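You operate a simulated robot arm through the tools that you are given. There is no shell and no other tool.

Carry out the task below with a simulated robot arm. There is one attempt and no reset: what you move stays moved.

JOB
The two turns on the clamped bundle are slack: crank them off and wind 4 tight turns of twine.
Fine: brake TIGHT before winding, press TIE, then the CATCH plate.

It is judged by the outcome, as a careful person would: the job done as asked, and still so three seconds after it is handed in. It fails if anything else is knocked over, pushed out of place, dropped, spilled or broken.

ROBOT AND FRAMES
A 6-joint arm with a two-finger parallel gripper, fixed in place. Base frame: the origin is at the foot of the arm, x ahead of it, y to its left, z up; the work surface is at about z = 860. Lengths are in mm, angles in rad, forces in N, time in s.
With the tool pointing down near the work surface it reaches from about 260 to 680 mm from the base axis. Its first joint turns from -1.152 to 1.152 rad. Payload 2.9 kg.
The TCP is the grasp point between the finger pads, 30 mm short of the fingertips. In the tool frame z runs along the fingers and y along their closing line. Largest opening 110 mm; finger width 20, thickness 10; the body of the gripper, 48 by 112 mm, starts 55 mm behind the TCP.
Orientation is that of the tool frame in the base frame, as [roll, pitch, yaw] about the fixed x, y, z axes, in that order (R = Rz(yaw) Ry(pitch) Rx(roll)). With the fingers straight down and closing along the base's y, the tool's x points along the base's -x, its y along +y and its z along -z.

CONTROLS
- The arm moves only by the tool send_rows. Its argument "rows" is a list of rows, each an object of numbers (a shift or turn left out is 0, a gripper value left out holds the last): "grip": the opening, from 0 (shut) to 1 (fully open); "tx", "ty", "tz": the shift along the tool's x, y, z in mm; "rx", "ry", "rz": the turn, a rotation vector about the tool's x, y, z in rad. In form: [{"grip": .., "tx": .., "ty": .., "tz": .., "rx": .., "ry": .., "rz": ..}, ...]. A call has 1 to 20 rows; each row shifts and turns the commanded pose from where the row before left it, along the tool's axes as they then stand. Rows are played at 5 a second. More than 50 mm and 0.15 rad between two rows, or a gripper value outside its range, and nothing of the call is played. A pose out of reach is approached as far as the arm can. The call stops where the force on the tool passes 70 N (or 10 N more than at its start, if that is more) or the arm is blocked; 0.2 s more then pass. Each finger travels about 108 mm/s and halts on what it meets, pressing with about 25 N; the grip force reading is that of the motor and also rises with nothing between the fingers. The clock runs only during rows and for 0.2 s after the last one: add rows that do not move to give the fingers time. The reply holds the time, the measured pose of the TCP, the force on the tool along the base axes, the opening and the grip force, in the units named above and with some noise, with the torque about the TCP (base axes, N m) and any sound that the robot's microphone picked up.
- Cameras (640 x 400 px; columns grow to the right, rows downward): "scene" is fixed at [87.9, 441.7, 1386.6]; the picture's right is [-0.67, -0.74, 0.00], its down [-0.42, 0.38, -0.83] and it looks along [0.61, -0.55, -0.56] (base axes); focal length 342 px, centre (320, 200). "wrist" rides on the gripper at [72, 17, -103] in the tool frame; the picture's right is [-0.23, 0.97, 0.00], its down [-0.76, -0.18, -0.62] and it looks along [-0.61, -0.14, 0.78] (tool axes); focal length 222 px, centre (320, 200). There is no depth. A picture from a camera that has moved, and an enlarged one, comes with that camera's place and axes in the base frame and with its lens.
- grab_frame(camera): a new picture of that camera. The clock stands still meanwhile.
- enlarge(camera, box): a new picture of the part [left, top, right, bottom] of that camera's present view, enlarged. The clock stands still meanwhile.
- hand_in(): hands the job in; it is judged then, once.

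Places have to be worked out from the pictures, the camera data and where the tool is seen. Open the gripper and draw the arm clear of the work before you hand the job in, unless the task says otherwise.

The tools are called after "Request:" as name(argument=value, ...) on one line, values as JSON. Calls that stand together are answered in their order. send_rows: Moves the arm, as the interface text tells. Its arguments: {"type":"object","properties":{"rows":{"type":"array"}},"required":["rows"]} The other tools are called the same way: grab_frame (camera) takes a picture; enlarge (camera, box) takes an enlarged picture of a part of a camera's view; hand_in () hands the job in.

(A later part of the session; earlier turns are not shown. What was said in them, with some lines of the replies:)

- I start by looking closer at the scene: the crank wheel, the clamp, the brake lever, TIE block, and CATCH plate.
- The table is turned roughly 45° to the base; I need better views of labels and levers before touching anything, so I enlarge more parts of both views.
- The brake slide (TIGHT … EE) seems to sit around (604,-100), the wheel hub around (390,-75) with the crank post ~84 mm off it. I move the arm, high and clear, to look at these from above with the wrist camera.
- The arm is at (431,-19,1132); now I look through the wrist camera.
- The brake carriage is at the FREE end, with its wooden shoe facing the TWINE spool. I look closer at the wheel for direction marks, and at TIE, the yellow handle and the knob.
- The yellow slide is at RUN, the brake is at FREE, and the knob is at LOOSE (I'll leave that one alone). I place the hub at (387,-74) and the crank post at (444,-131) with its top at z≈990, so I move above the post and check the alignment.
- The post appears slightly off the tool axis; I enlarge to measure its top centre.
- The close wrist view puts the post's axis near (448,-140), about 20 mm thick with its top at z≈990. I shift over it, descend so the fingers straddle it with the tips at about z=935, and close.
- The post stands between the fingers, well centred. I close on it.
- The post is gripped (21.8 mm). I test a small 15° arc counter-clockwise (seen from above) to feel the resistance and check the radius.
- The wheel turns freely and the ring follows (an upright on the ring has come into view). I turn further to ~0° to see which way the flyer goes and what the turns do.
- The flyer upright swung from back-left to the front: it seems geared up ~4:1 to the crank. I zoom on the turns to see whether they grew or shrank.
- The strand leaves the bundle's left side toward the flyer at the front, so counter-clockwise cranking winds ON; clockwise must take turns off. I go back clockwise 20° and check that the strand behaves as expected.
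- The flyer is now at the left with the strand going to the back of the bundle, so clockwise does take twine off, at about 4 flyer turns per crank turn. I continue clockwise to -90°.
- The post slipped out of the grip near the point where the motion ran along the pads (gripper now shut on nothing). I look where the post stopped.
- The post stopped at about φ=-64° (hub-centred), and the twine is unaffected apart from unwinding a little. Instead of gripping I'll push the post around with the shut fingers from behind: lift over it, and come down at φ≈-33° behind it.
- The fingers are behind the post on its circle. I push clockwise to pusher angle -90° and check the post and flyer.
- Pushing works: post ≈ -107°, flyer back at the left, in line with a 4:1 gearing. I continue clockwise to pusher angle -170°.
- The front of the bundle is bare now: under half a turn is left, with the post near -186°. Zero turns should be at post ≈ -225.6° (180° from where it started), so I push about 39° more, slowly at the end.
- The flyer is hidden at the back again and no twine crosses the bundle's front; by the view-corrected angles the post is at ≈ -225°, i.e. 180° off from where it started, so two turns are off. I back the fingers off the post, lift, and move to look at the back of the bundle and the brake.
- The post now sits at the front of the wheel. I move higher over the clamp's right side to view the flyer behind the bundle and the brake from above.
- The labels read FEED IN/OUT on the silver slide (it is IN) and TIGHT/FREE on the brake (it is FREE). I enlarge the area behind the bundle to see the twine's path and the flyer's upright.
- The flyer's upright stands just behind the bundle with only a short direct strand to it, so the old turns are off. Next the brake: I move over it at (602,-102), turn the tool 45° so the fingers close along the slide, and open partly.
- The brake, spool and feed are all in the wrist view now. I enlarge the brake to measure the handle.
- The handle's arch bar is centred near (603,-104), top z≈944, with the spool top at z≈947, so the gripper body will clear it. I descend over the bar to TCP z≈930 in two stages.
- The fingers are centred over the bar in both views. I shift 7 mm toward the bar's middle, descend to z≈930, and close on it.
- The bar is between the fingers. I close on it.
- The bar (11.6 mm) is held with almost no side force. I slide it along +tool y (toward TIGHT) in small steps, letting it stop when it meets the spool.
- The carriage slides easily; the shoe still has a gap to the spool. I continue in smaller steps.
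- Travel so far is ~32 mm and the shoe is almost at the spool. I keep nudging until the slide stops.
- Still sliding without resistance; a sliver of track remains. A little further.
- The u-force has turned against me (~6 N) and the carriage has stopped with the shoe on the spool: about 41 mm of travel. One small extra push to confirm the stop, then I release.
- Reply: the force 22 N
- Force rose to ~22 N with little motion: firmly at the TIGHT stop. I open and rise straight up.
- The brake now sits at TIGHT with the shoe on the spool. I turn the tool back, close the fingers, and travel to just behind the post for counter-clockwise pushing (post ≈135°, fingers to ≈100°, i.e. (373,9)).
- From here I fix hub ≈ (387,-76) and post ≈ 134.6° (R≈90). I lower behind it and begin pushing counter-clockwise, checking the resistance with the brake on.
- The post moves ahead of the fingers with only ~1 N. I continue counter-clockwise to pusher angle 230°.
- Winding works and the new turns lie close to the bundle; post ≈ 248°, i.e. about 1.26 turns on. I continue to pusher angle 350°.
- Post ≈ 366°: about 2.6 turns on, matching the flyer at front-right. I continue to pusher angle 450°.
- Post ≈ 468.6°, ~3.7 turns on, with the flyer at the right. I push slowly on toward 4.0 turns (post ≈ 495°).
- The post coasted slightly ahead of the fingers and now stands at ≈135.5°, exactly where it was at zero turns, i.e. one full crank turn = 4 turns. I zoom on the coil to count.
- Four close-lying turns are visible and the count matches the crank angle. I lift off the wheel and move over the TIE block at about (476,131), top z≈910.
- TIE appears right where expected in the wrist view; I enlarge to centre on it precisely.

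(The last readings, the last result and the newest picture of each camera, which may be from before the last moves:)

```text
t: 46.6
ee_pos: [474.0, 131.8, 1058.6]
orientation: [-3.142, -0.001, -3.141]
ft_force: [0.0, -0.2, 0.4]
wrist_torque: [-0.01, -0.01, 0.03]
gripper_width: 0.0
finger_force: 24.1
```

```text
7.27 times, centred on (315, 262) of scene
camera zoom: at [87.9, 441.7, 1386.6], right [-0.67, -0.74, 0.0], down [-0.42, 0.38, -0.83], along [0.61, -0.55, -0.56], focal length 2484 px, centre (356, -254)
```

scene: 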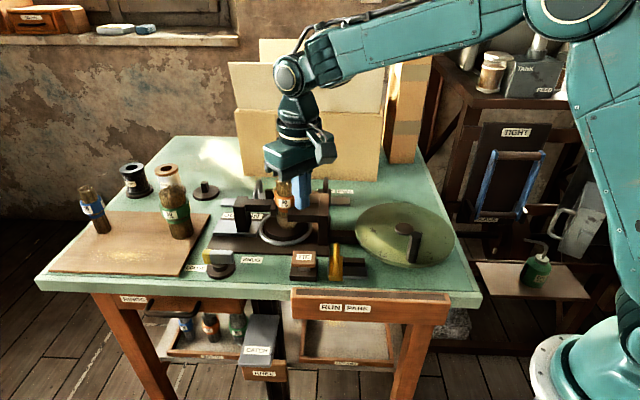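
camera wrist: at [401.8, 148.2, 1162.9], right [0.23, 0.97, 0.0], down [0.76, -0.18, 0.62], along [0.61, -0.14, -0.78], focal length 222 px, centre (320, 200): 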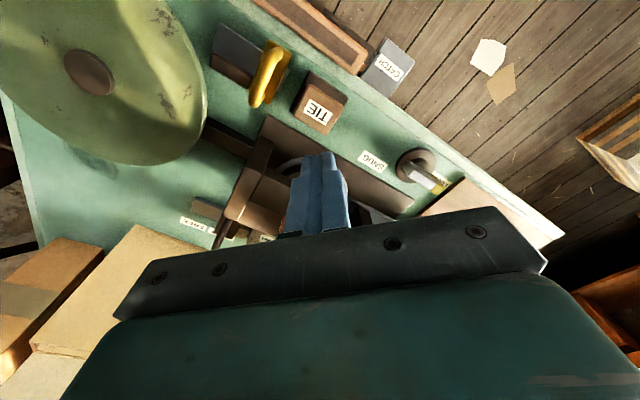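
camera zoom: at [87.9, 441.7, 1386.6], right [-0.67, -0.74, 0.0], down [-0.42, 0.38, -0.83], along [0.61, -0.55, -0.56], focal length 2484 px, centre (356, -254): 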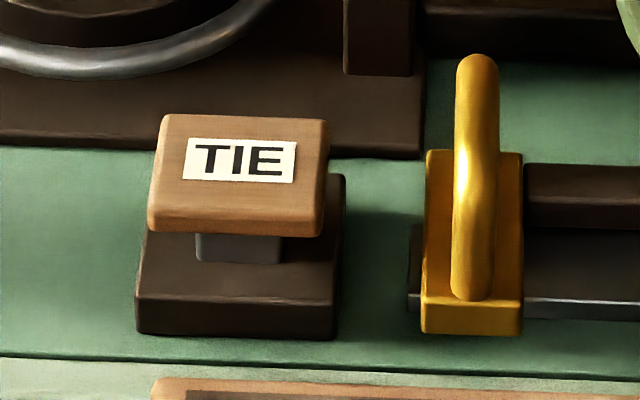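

TIE's top is at ≈(474.5,131.5,912), straight below the tool. I descend and press slowly with the shut fingertips.

Request:
send_rows(rows=[{"tz": 40}, {"tz": 40}, {"tz": 23}, {"tz": 4}, {"tz": 4}, {"tz": 4}, {}])

Request:
enlarge(camera="scene", box=[270, 210, 360, 290])

```text
t: 48.2
ee_pos: [474.7, 129.5, 943.9]
orientation: [-3.141, 0.0, 3.141]
ft_force: [-0.7, 0.6, 0.1]
wrist_torque: [0.02, -0.01, -0.01]
gripper_width: 0.1
finger_force: 25.2
```

```text
5.00 times, centred on (315, 250) of scene
camera zoom: at [87.9, 441.7, 1386.6], right [-0.67, -0.74, 0.0], down [-0.42, 0.38, -0.83], along [0.61, -0.55, -0.56], focal length 1708 px, centre (345, -50)
```

zoom: 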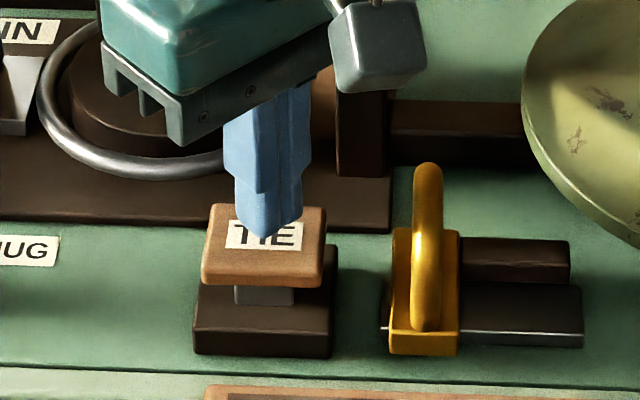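

The fingertips are just above the button. I press on in 3 mm steps.

Request:
send_rows(rows=[{"tz": 3}, {"tz": 3}, {"tz": 3}, {}])

Request:
enlarge(camera="scene", box=[270, 210, 360, 290])

```text
t: 49.2
ee_pos: [476.4, 128.4, 935.3]
orientation: [-3.141, 0.0, -3.141]
ft_force: [0.0, -0.4, 0.1]
wrist_torque: [-0.02, -0.02, -0.01]
gripper_width: 0.1
finger_force: 24.7
```

```text
5.00 times, centred on (315, 250) of scene
camera zoom: at [87.9, 441.7, 1386.6], right [-0.67, -0.74, 0.0], down [-0.42, 0.38, -0.83], along [0.61, -0.55, -0.56], focal length 1708 px, centre (345, -50)
```

zoom: 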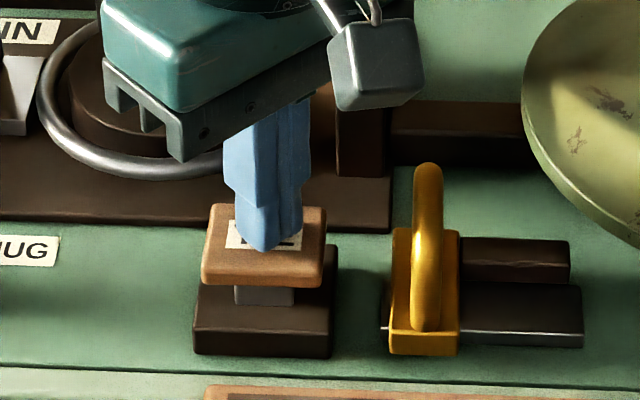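

Still no contact force; the top must be a little lower. I go on in small steps.

Request:
send_rows(rows=[{"tz": 2.5}, {"tz": 2.5}, {"tz": 2.5}, {}])

```text
t: 50.2
ee_pos: [475.1, 128.8, 928.3]
orientation: [3.14, 0.0, -3.141]
ft_force: [3.1, 0.5, 2.6]
wrist_torque: [0.01, -0.05, 0.0]
gripper_width: 0.0
finger_force: 24.7
```

Contact begins (~3 N, tip near z=898). I press further, watching for the force or a sound.

Request:
send_rows(rows=[{"tz": 2.5}, {"tz": 2.5}, {"tz": 2.5}, {}])

Request:
enlarge(camera="scene", box=[270, 210, 360, 290])

```text
t: 51.2
ee_pos: [474.2, 128.6, 919.2]
orientation: [-3.14, 0.002, -3.141]
ft_force: [1.1, -1.1, 3.6]
wrist_torque: [-0.05, -0.11, 0.0]
gripper_width: 0.0
finger_force: 25.4
heard: click
```

```text
5.00 times, centred on (315, 250) of scene
camera zoom: at [87.9, 441.6, 1386.6], right [-0.67, -0.74, 0.0], down [-0.42, 0.38, -0.83], along [0.61, -0.55, -0.56], focal length 1708 px, centre (345, -50)
```

zoom: 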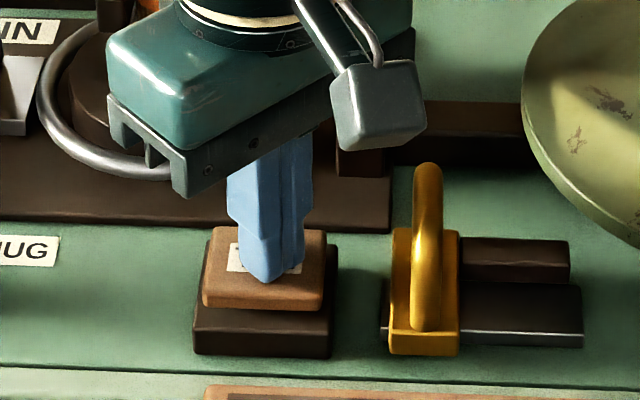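

A click was heard and the button is down. I release straight up and check the bundle.

Request:
send_rows(rows=[{"tz": -20}, {"tz": -40}, {"tz": -40}, {"tz": -40}, {}])

Request:
enlarge(camera="scene", box=[225, 160, 365, 290])

Request:
grab_frame(camera="wrist")

Request:
enlarge(camera="scene", box=[270, 200, 340, 245])

```text
t: 52.4
ee_pos: [474.3, 130.4, 1061.2]
orientation: [-3.141, 0.0, -3.141]
ft_force: [0.1, 0.0, 0.1]
wrist_torque: [-0.03, -0.01, -0.02]
gripper_width: 0.0
finger_force: 24.9
```

```text
3.08 times, centred on (295, 225) of scene
camera zoom: at [87.9, 441.7, 1386.6], right [-0.67, -0.74, 0.0], down [-0.42, 0.38, -0.83], along [0.61, -0.55, -0.56], focal length 1051 px, centre (397, 123)
```

zoom: 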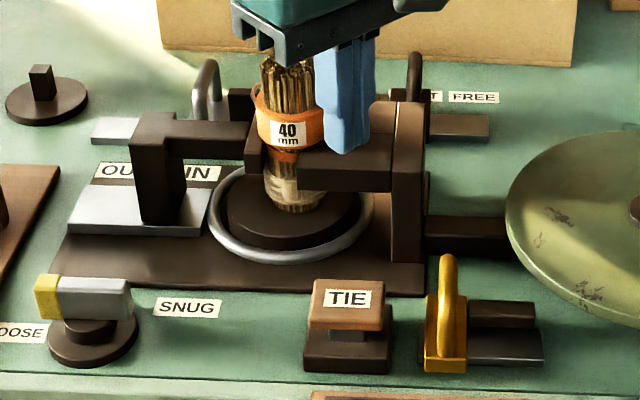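

```text
taken
camera wrist: at [400.5, 145.6, 1162.9], right [0.23, 0.97, 0.0], down [0.76, -0.18, 0.62], along [0.61, -0.14, -0.78], focal length 222 px, centre (320, 200)
```

wrist: 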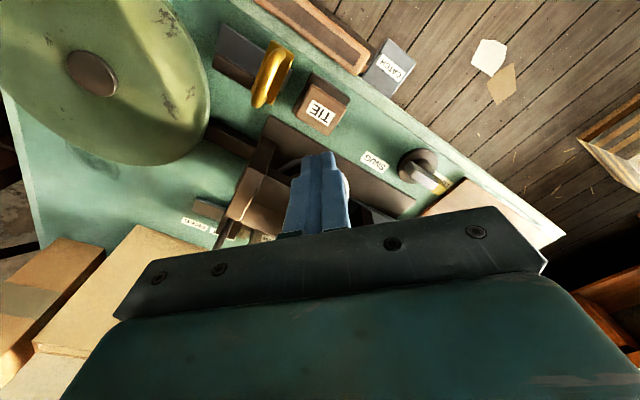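

```text
8.89 times, centred on (305, 222) of scene
camera zoom: at [87.9, 441.7, 1386.6], right [-0.67, -0.74, 0.0], down [-0.42, 0.38, -0.83], along [0.61, -0.55, -0.56], focal length 3036 px, centre (453, 0)
```

zoom: 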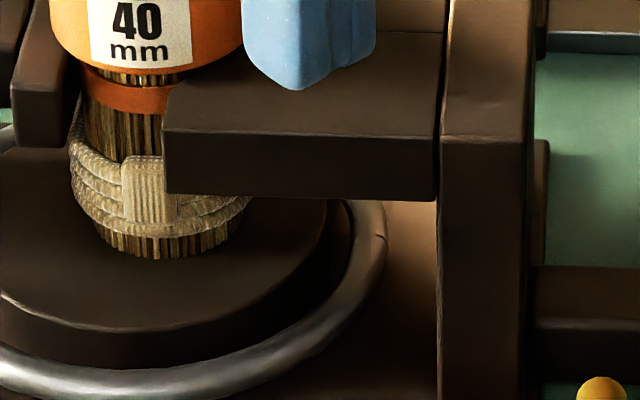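

The tie now shows across the four turns. Next is the CATCH plate, which I triangulate at ≈(496,259,695), its front edge ~58 mm out from the table edge. I move in front of the table at height, turn the tool 45° and tilt it outward so that the body stays clear of the table edge.

Request:
send_rows(rows=[{"tx": -1.6, "ty": 48.5}, {"tx": -1.6, "ty": 48.5}, {"tx": -1.6, "ty": 48.5}, {"rz": 0.131}, {"rz": 0.131}, {"rz": 0.131}, {"rz": 0.131}, {"rz": 0.131}, {"rz": 0.13}, {"ry": -0.133}, {"ry": -0.133}, {"ry": -0.134}, {}])

Request:
grab_frame(camera="wrist")

Request:
grab_frame(camera="scene")

```text
t: 55.2
ee_pos: [480.1, 273.9, 1059.7]
orientation: [-3.141, 0.403, 2.357]
ft_force: [0.0, 0.2, -1.3]
wrist_torque: [0.0, -0.02, -0.03]
gripper_width: 0.2
finger_force: 24.4
```

```text
taken
camera wrist: at [415.4, 360.9, 1127.1], right [0.84, 0.54, 0.09], down [0.2, -0.45, 0.87], along [0.51, -0.71, -0.48], focal length 222 px, centre (320, 200)
```

wrist: 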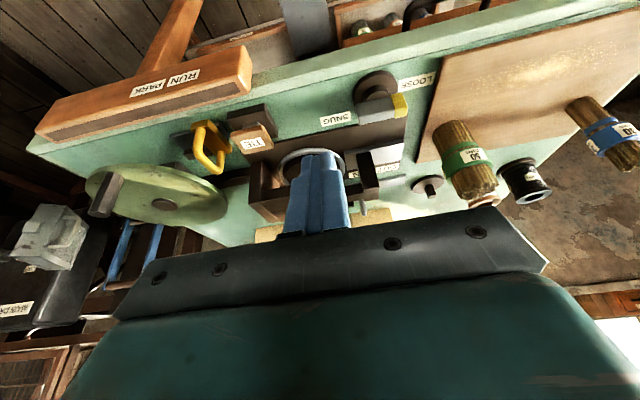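

```text
taken
```

scene: 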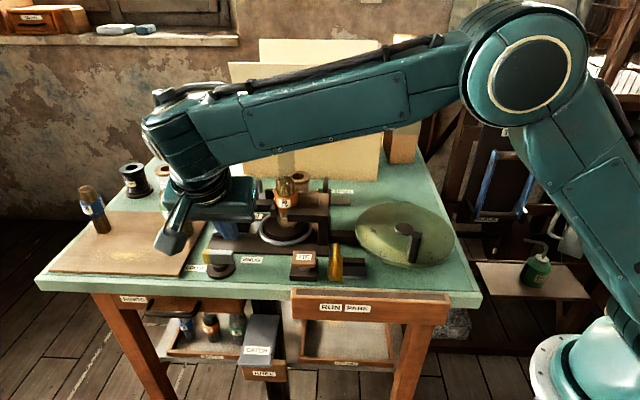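

The tool leans outward as intended and the fingertips are ~40 mm out from the table edge. I lower straight down to z≈850 and look again.

Request:
send_rows(rows=[{"tx": 16.5, "tz": 38.6}, {"tx": 16.5, "tz": 38.6}, {"tx": 16.5, "tz": 38.6}, {"tx": 16.5, "tz": 38.6}, {"tx": 16.5, "tz": 38.6}, {}])

Request:
grab_frame(camera="wrist")

Request:
enlarge(camera="scene", box=[140, 200, 340, 400])

```text
t: 56.6
ee_pos: [480.1, 274.3, 854.6]
orientation: [-3.141, 0.398, 2.357]
ft_force: [0.3, 0.0, -0.9]
wrist_torque: [0.03, 0.02, -0.01]
gripper_width: 0.0
finger_force: 25.2
```

```text
taken
camera wrist: at [416.1, 360.9, 921.1], right [0.84, 0.54, 0.09], down [0.2, -0.45, 0.87], along [0.51, -0.71, -0.48], focal length 222 px, centre (320, 200)
```

wrist: 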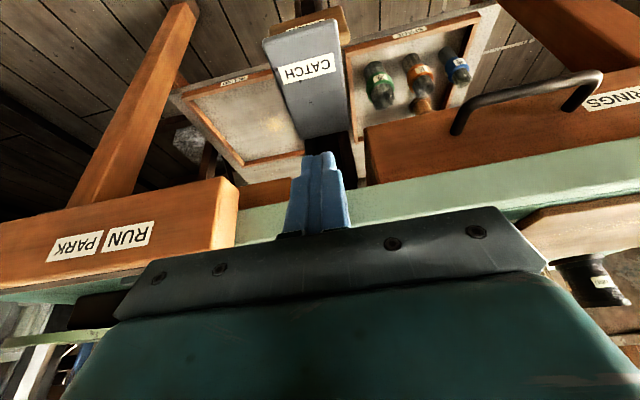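

```text
2.00 times, centred on (240, 300) of scene
camera zoom: at [87.9, 441.7, 1386.6], right [-0.67, -0.74, 0.0], down [-0.42, 0.38, -0.83], along [0.61, -0.55, -0.56], focal length 683 px, centre (480, 0)
```

zoom: 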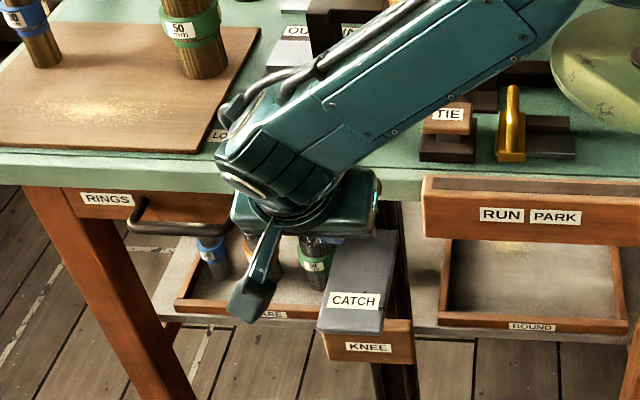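

The plate is roughly level at z≈700, with my fingertips at (488,266), about 15 mm inside its front edge and clear of the rail and drawer handle. I lower most of the way, then in small steps.

Request:
send_rows(rows=[{"tx": 13.7, "tz": 32.2}, {"tx": 13.7, "tz": 32.2}, {"tx": 11.8, "tz": 27.6}, {}])

Request:
grab_frame(camera="wrist")

Request:
enlarge(camera="scene", box=[140, 200, 340, 400])

```text
t: 57.6
ee_pos: [479.0, 271.6, 751.2]
orientation: [3.142, 0.399, 2.355]
ft_force: [0.1, -0.6, -0.1]
wrist_torque: [0.01, 0.02, 0.0]
gripper_width: 0.4
finger_force: 25.3
```

```text
taken
camera wrist: at [414.0, 358.7, 818.4], right [0.84, 0.54, 0.09], down [0.2, -0.45, 0.87], along [0.51, -0.71, -0.48], focal length 222 px, centre (320, 200)
```

wrist: 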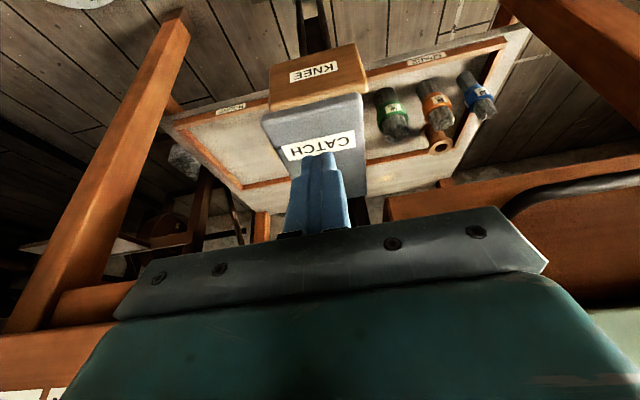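

```text
2.00 times, centred on (240, 300) of scene
camera zoom: at [87.9, 441.7, 1386.6], right [-0.67, -0.74, 0.0], down [-0.42, 0.38, -0.83], along [0.61, -0.55, -0.56], focal length 683 px, centre (480, 0)
```

zoom: 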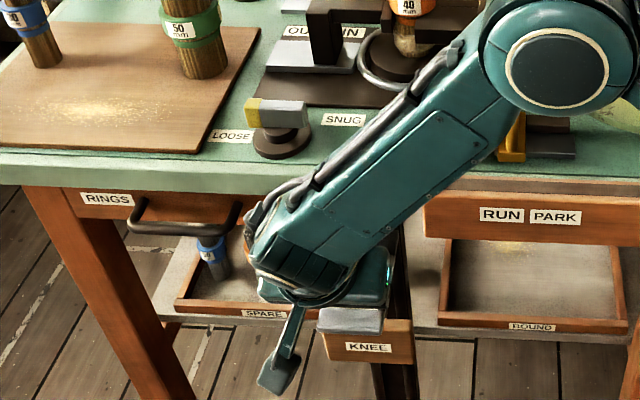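

The fingertips are over the CATCH label, ~20 mm above it; no contact forces anywhere. I lower in 4 mm steps to press.

Request:
send_rows(rows=[{"tx": 1.57, "tz": 3.68}, {"tx": 1.57, "tz": 3.68}, {"tx": 1.57, "tz": 3.68}, {"tx": 1.57, "tz": 3.68}, {"tx": 1.57, "tz": 3.68}, {}])

```text
t: 59.0
ee_pos: [479.6, 274.3, 729.6]
orientation: [3.14, 0.4, 2.356]
ft_force: [0.7, 0.4, 2.1]
wrist_torque: [0.0, -0.01, 0.0]
gripper_width: 0.0
finger_force: 24.9
```

Light contact may be starting (~2 N). I press on in 3 mm steps, watching force and sound.

Request:
send_rows(rows=[{"tx": 1.18, "tz": 2.76}, {"tx": 1.18, "tz": 2.76}, {"tx": 1.18, "tz": 2.76}, {}])

Request:
grab_frame(camera="wrist")

```text
t: 60.0
ee_pos: [479.5, 274.0, 721.4]
orientation: [3.14, 0.4, 2.355]
ft_force: [-0.9, 1.6, 2.8]
wrist_torque: [0.03, -0.01, 0.0]
gripper_width: 0.2
finger_force: 24.8
```

```text
taken
camera wrist: at [414.6, 361.1, 788.3], right [0.84, 0.54, 0.09], down [0.2, -0.45, 0.87], along [0.51, -0.71, -0.48], focal length 222 px, centre (320, 200)
```

wrist: 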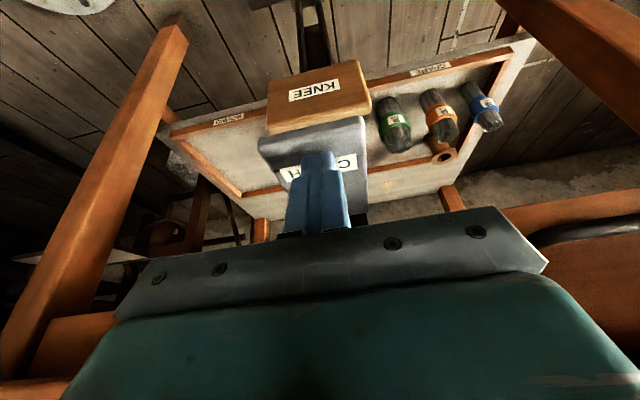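

About 3 N of springy resistance; the plate is giving. I keep pressing.

Request:
send_rows(rows=[{"tx": 1.18, "tz": 2.76}, {"tx": 1.18, "tz": 2.76}, {"tx": 1.18, "tz": 2.76}, {"tx": 1.18, "tz": 2.76}, {}])

Request:
enlarge(camera="scene", box=[180, 260, 340, 400])

```text
t: 61.2
ee_pos: [479.8, 274.3, 710.2]
orientation: [3.14, 0.399, 2.355]
ft_force: [1.8, -1.2, 4.6]
wrist_torque: [-0.05, -0.04, -0.03]
gripper_width: 0.1
finger_force: 25.1
```

```text
2.86 times, centred on (260, 330) of scene
camera zoom: at [87.9, 441.6, 1386.6], right [-0.67, -0.74, 0.0], down [-0.42, 0.38, -0.83], along [0.61, -0.55, -0.56], focal length 976 px, centre (491, -171)
```

zoom: 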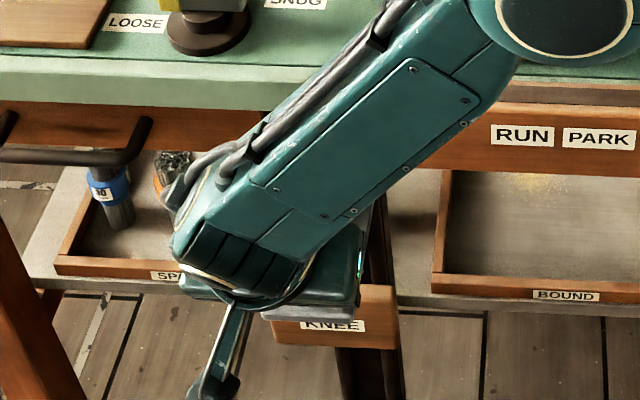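

Still ~5 N and no click yet; the forearm remains clear of the rail. I press further.

Request:
send_rows(rows=[{"tx": 1.18, "tz": 2.76}, {"tx": 1.18, "tz": 2.76}, {"tx": 1.18, "tz": 2.76}, {"tx": 1.18, "tz": 2.76}, {}])

Request:
grab_frame(camera="wrist")

```text
t: 62.0
ee_pos: [481.7, 277.6, 707.1]
orientation: [3.133, 0.406, 2.346]
ft_force: [-1.3, 0.6, 10.5]
wrist_torque: [0.01, 0.03, -0.13]
gripper_width: 0.0
finger_force: 24.5
stopped in row 4: the force on the tool passed its limit at 76 N (the readings are from after the stop); the commanded pose is now the measured one
```

```text
taken
camera wrist: at [417.3, 364.2, 773.6], right [0.84, 0.54, 0.1], down [0.19, -0.45, 0.87], along [0.51, -0.71, -0.48], focal length 222 px, centre (320, 200)
```

wrist: 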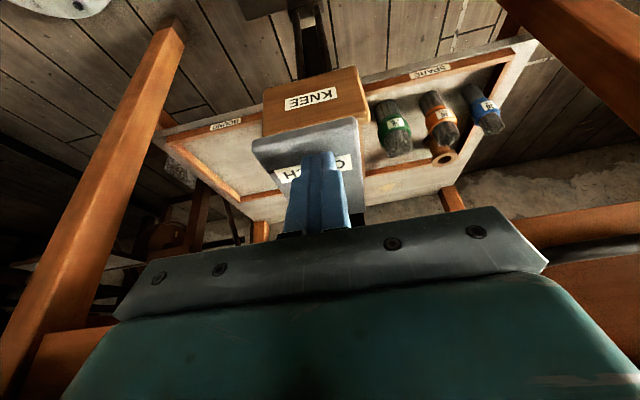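

The plate bottomed out (76 N stop) after ~22 mm of travel. I look at the scene for what the catch did before releasing.

Request:
grab_frame(camera="scene")

Request:
enlarge(camera="scene", box=[225, 140, 365, 290])

Request:
enlarge(camera="scene", box=[180, 260, 340, 400])

```text
taken
```

scene: 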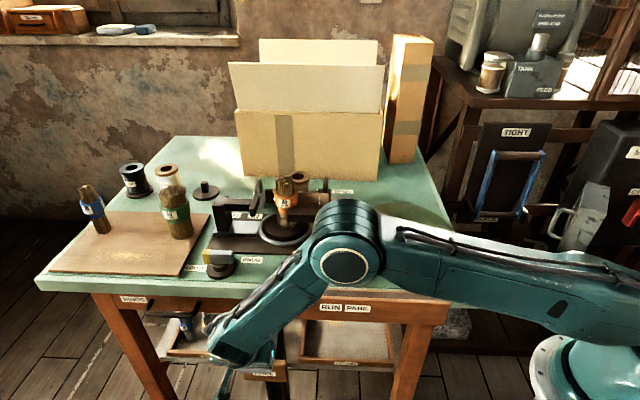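

```text
2.67 times, centred on (295, 215) of scene
camera zoom: at [87.7, 441.6, 1386.6], right [-0.67, -0.74, 0.0], down [-0.42, 0.38, -0.83], along [0.61, -0.55, -0.56], focal length 911 px, centre (387, 160)
```

zoom: 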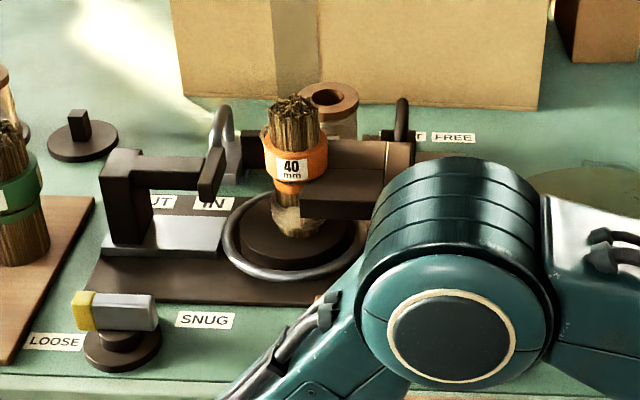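

```text
2.86 times, centred on (260, 330) of scene
camera zoom: at [87.7, 441.6, 1386.6], right [-0.67, -0.74, 0.0], down [-0.42, 0.38, -0.83], along [0.61, -0.55, -0.56], focal length 976 px, centre (491, -171)
```

zoom: 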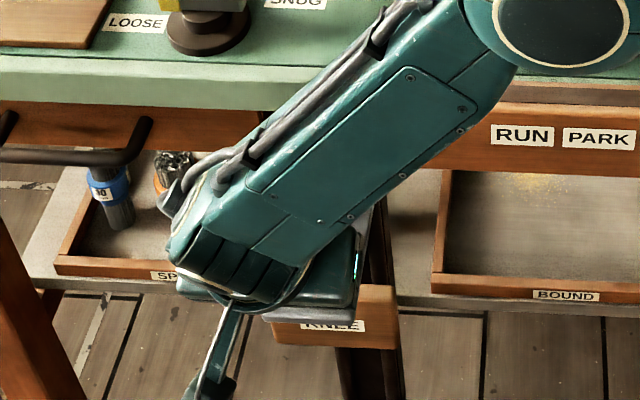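

The clamp's left jaw has sprung away from the bundle, so the catch worked; the elbow and forearm are clear in front of the table. I now lift straight up off the plate.

Request:
send_rows(rows=[{"tx": -8, "tz": -18.4}, {"tx": -17.8, "tz": -41}, {"tx": -17.8, "tz": -41}, {"tx": -17.8, "tz": -41}, {"tx": -17.8, "tz": -41}, {"tx": -17.8, "tz": -41}, {"tx": -17.8, "tz": -41}, {"tx": -17.8, "tz": -41}, {"tx": -17.8, "tz": -41}, {}])

Request:
grab_frame(camera="scene")

Request:
enlarge(camera="scene", box=[225, 300, 305, 400])

```text
t: 64.2
ee_pos: [483.6, 274.9, 1084.6]
orientation: [3.137, 0.405, 2.351]
ft_force: [-0.1, 0.2, -0.4]
wrist_torque: [-0.02, -0.02, -0.03]
gripper_width: 0.1
finger_force: 25.3
```

```text
taken
```

scene: 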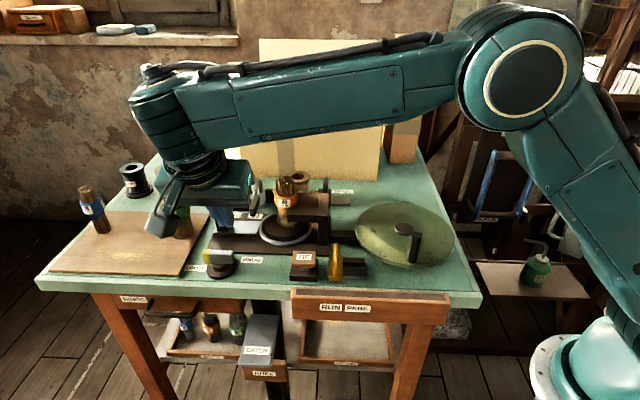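

```text
4.00 times, centred on (265, 350) of scene
camera zoom: at [87.9, 441.7, 1386.6], right [-0.67, -0.74, 0.0], down [-0.42, 0.38, -0.83], along [0.61, -0.55, -0.56], focal length 1366 px, centre (540, -400)
```

zoom: 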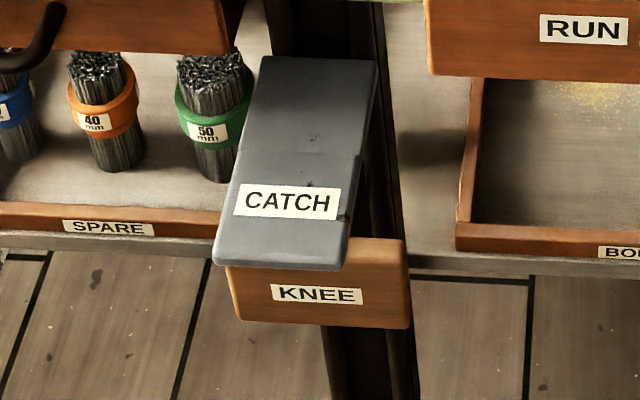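

The plate returned to its rest. I straighten the tool, open the gripper, and withdraw up and back toward the base, then inspect everything.

Request:
send_rows(rows=[{"ry": 0.135}, {"ry": 0.135}, {"ry": 0.135}, {"rz": -0.131}, {"rz": -0.131}, {"rz": -0.131}, {"rz": -0.131}, {"rz": -0.131}, {"rz": -0.13}, {"tx": 35, "tz": -30}, {"tx": 35, "tz": -30}, {"tx": 30, "tz": -20, "grip": 1.0}, {}, {}])

Request:
grab_frame(camera="scene")

Request:
enlarge(camera="scene", box=[200, 150, 360, 260])

Request:
grab_frame(camera="wrist")

```text
t: 67.2
ee_pos: [378.8, 274.8, 1162.6]
orientation: [3.14, 0.002, 3.135]
ft_force: [0.5, -0.2, -0.3]
wrist_torque: [-0.01, 0.0, 0.0]
gripper_width: 109.7
finger_force: 0.1
```

```text
taken
```

scene: 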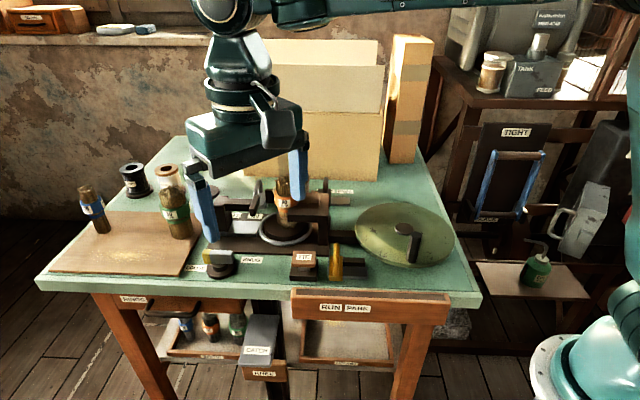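

```text
3.64 times, centred on (280, 205) of scene
camera zoom: at [87.9, 441.7, 1386.6], right [-0.67, -0.74, 0.0], down [-0.42, 0.38, -0.83], along [0.61, -0.55, -0.56], focal length 1242 px, centre (466, 182)
```

zoom: 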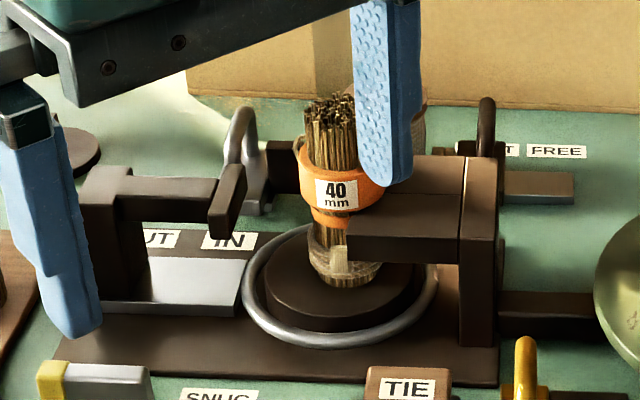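

```text
taken
camera wrist: at [306.1, 291.1, 1267.0], right [0.23, 0.97, 0.0], down [0.76, -0.18, 0.62], along [0.61, -0.14, -0.78], focal length 222 px, centre (320, 200)
```

wrist: 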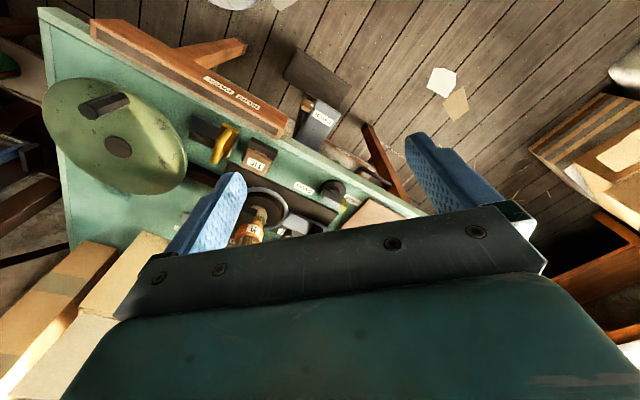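

The arm blocks the view, so I swing it high over to the wheel side, then inspect the bundle.

Request:
send_rows(rows=[{"tx": 5, "ty": -47, "tz": -5}, {"tx": 5, "ty": -47, "tz": -5}, {"tx": 5, "ty": -47, "tz": -5}, {"tx": 5, "ty": -47, "tz": -5}, {"tx": 5, "ty": -47}, {"tx": 5, "ty": -47}, {"tx": 5, "ty": -47}, {"ty": -40}, {}])

Request:
grab_frame(camera="scene")

Request:
enlarge(camera="scene", box=[200, 150, 360, 260])

Request:
enlarge(camera="scene", box=[265, 175, 335, 245])

```text
t: 69.2
ee_pos: [345.3, -96.6, 1184.7]
orientation: [3.14, 0.0, 3.139]
ft_force: [-0.6, -0.7, 0.0]
wrist_torque: [-0.02, -0.02, 0.0]
gripper_width: 109.8
finger_force: 0.1
```

```text
taken
```

scene: 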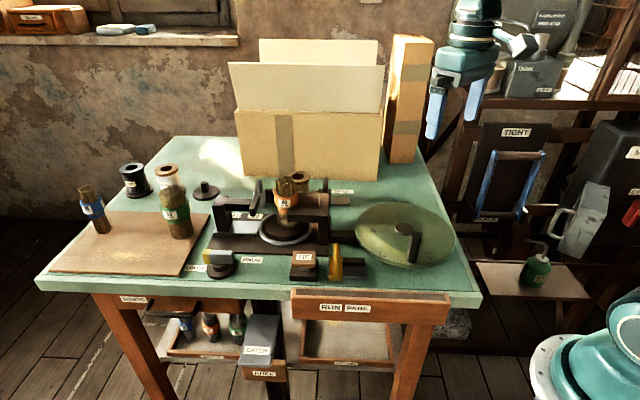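

```text
3.64 times, centred on (280, 205) of scene
camera zoom: at [87.9, 441.6, 1386.6], right [-0.67, -0.74, 0.0], down [-0.42, 0.38, -0.83], along [0.61, -0.55, -0.56], focal length 1242 px, centre (466, 182)
```

zoom: 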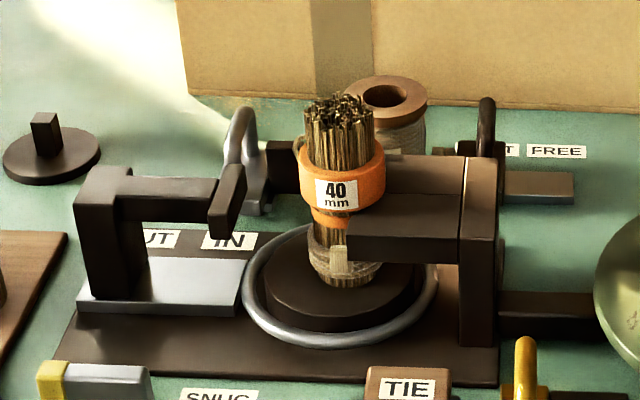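

```text
5.71 times, centred on (300, 210) of scene
camera zoom: at [87.9, 441.6, 1386.6], right [-0.67, -0.74, 0.0], down [-0.42, 0.38, -0.83], along [0.61, -0.55, -0.56], focal length 1952 px, centre (434, 143)
```

zoom: 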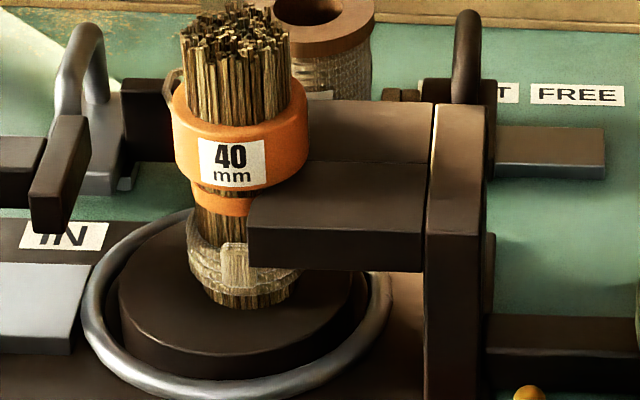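

The clamp is open, the bundle stands with four turns and the tie, and nothing else looks disturbed. I take one closer look at the spool and brake from above before finishing.

Request:
send_rows(rows=[{"tx": -45, "ty": 5}, {"tx": -45, "ty": 5}, {"tx": -45, "ty": 5}, {}])

Request:
grab_frame(camera="wrist")

Request:
enlarge(camera="wrist", box=[280, 120, 420, 220])

```text
t: 70.2
ee_pos: [480.4, -82.1, 1184.3]
orientation: [3.139, 0.0, 3.136]
ft_force: [-0.3, 0.5, -0.3]
wrist_torque: [0.02, -0.03, 0.02]
gripper_width: 109.9
finger_force: 0.1
```

```text
taken
camera wrist: at [406.9, -65.7, 1287.5], right [0.23, 0.97, 0.0], down [0.76, -0.18, 0.62], along [0.61, -0.14, -0.78], focal length 222 px, centre (320, 200)
```

wrist: 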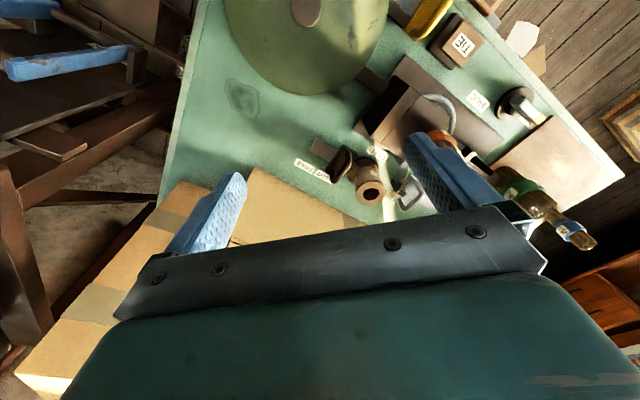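

```text
4.00 times, centred on (350, 170) of wrist
camera zoom: at [406.9, -65.7, 1287.5], right [0.23, 0.97, 0.0], down [0.76, -0.18, 0.62], along [0.61, -0.14, -0.78], focal length 888 px, centre (200, 320)
```

zoom: 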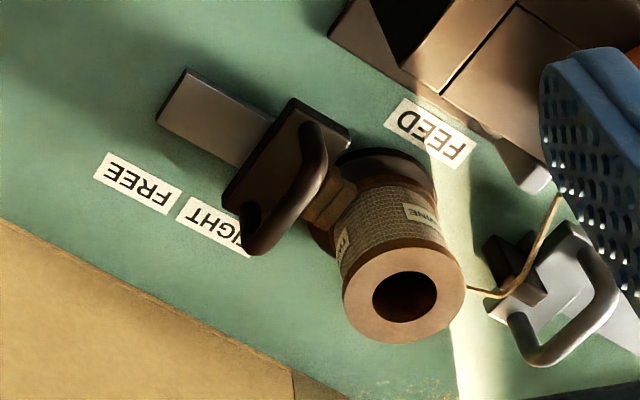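

The spool stands upright with the brake shoe on it, and the feed, labels and clamp are as they should be. I draw the arm back and up, clear of the work, with the gripper open.

Request:
send_rows(rows=[{"tx": 45, "tz": -10}, {"tx": 45, "tz": -10}, {"tx": 45, "tz": -10}, {"tz": -10}, {}, {}, {}, {}, {}, {}])

Request:
grab_frame(camera="scene")

Request:
enlarge(camera="scene", box=[225, 150, 365, 290])

```text
t: 72.4
ee_pos: [343.2, -81.3, 1221.4]
orientation: [3.14, 0.002, 3.136]
ft_force: [-0.9, -0.3, -0.5]
wrist_torque: [0.02, 0.01, -0.05]
gripper_width: 110.1
finger_force: 0.2
```

```text
taken
```

scene: 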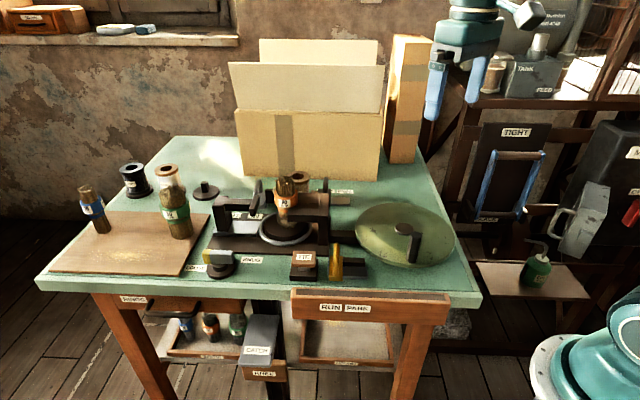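

```text
2.86 times, centred on (295, 220) of scene
camera zoom: at [87.9, 441.7, 1386.6], right [-0.67, -0.74, 0.0], down [-0.42, 0.38, -0.83], along [0.61, -0.55, -0.56], focal length 976 px, centre (391, 143)
```

zoom: 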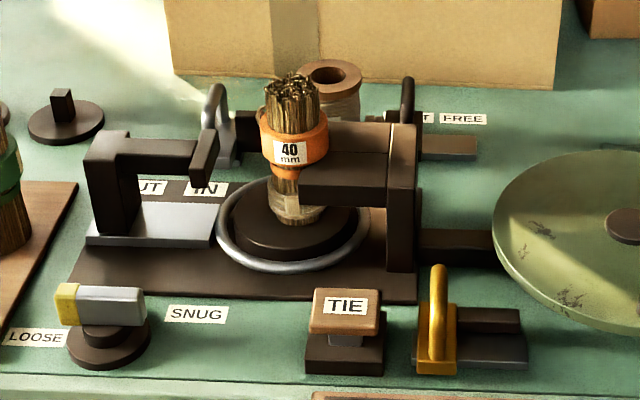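

Everything is steady: four tight turns and the tie on the bundle, clamp released by the catch, brake at TIGHT, gripper open and arm clear. I hand the job in.

Request:
hand_in()

```text
The job is handed in.
```

The job is handed in. The two slack turns are off, four tight turns are wound on the 40 mm bundle, and the tie is across them.

- **Unwinding:** clockwise cranking took the slack turns off. One crank turn moves the winder about four turns, so this took half a crank turn. My first grip on the crank post slipped, so I pushed it round with closed fingers after that. While testing the direction I also wound about half a turn on by mistake, and that came off with the rest.
- **Brake:** I slid it from FREE to TIGHT, up to its stop, before winding.
- **Winding:** one full counter-clockwise crank turn brought the post back to within about a degree of its zero-turn position. Four close turns are visible on the bundle.
- **TIE:** I pressed it once and heard a click. The tie then showed across the turns.
- **CATCH plate:** I pressed it until it bottomed out. A 76 N force stop ended the push, and there was no click. The clamp jaw then opened, and the plate came back up when I lifted off.

The brake shoe moved the twine spool about 7 mm sideways when it reached TIGHT. The spool is still upright on its base, and I left it there. Nothing else looked out of place at the end; the gripper is open and the arm is clear of the work.
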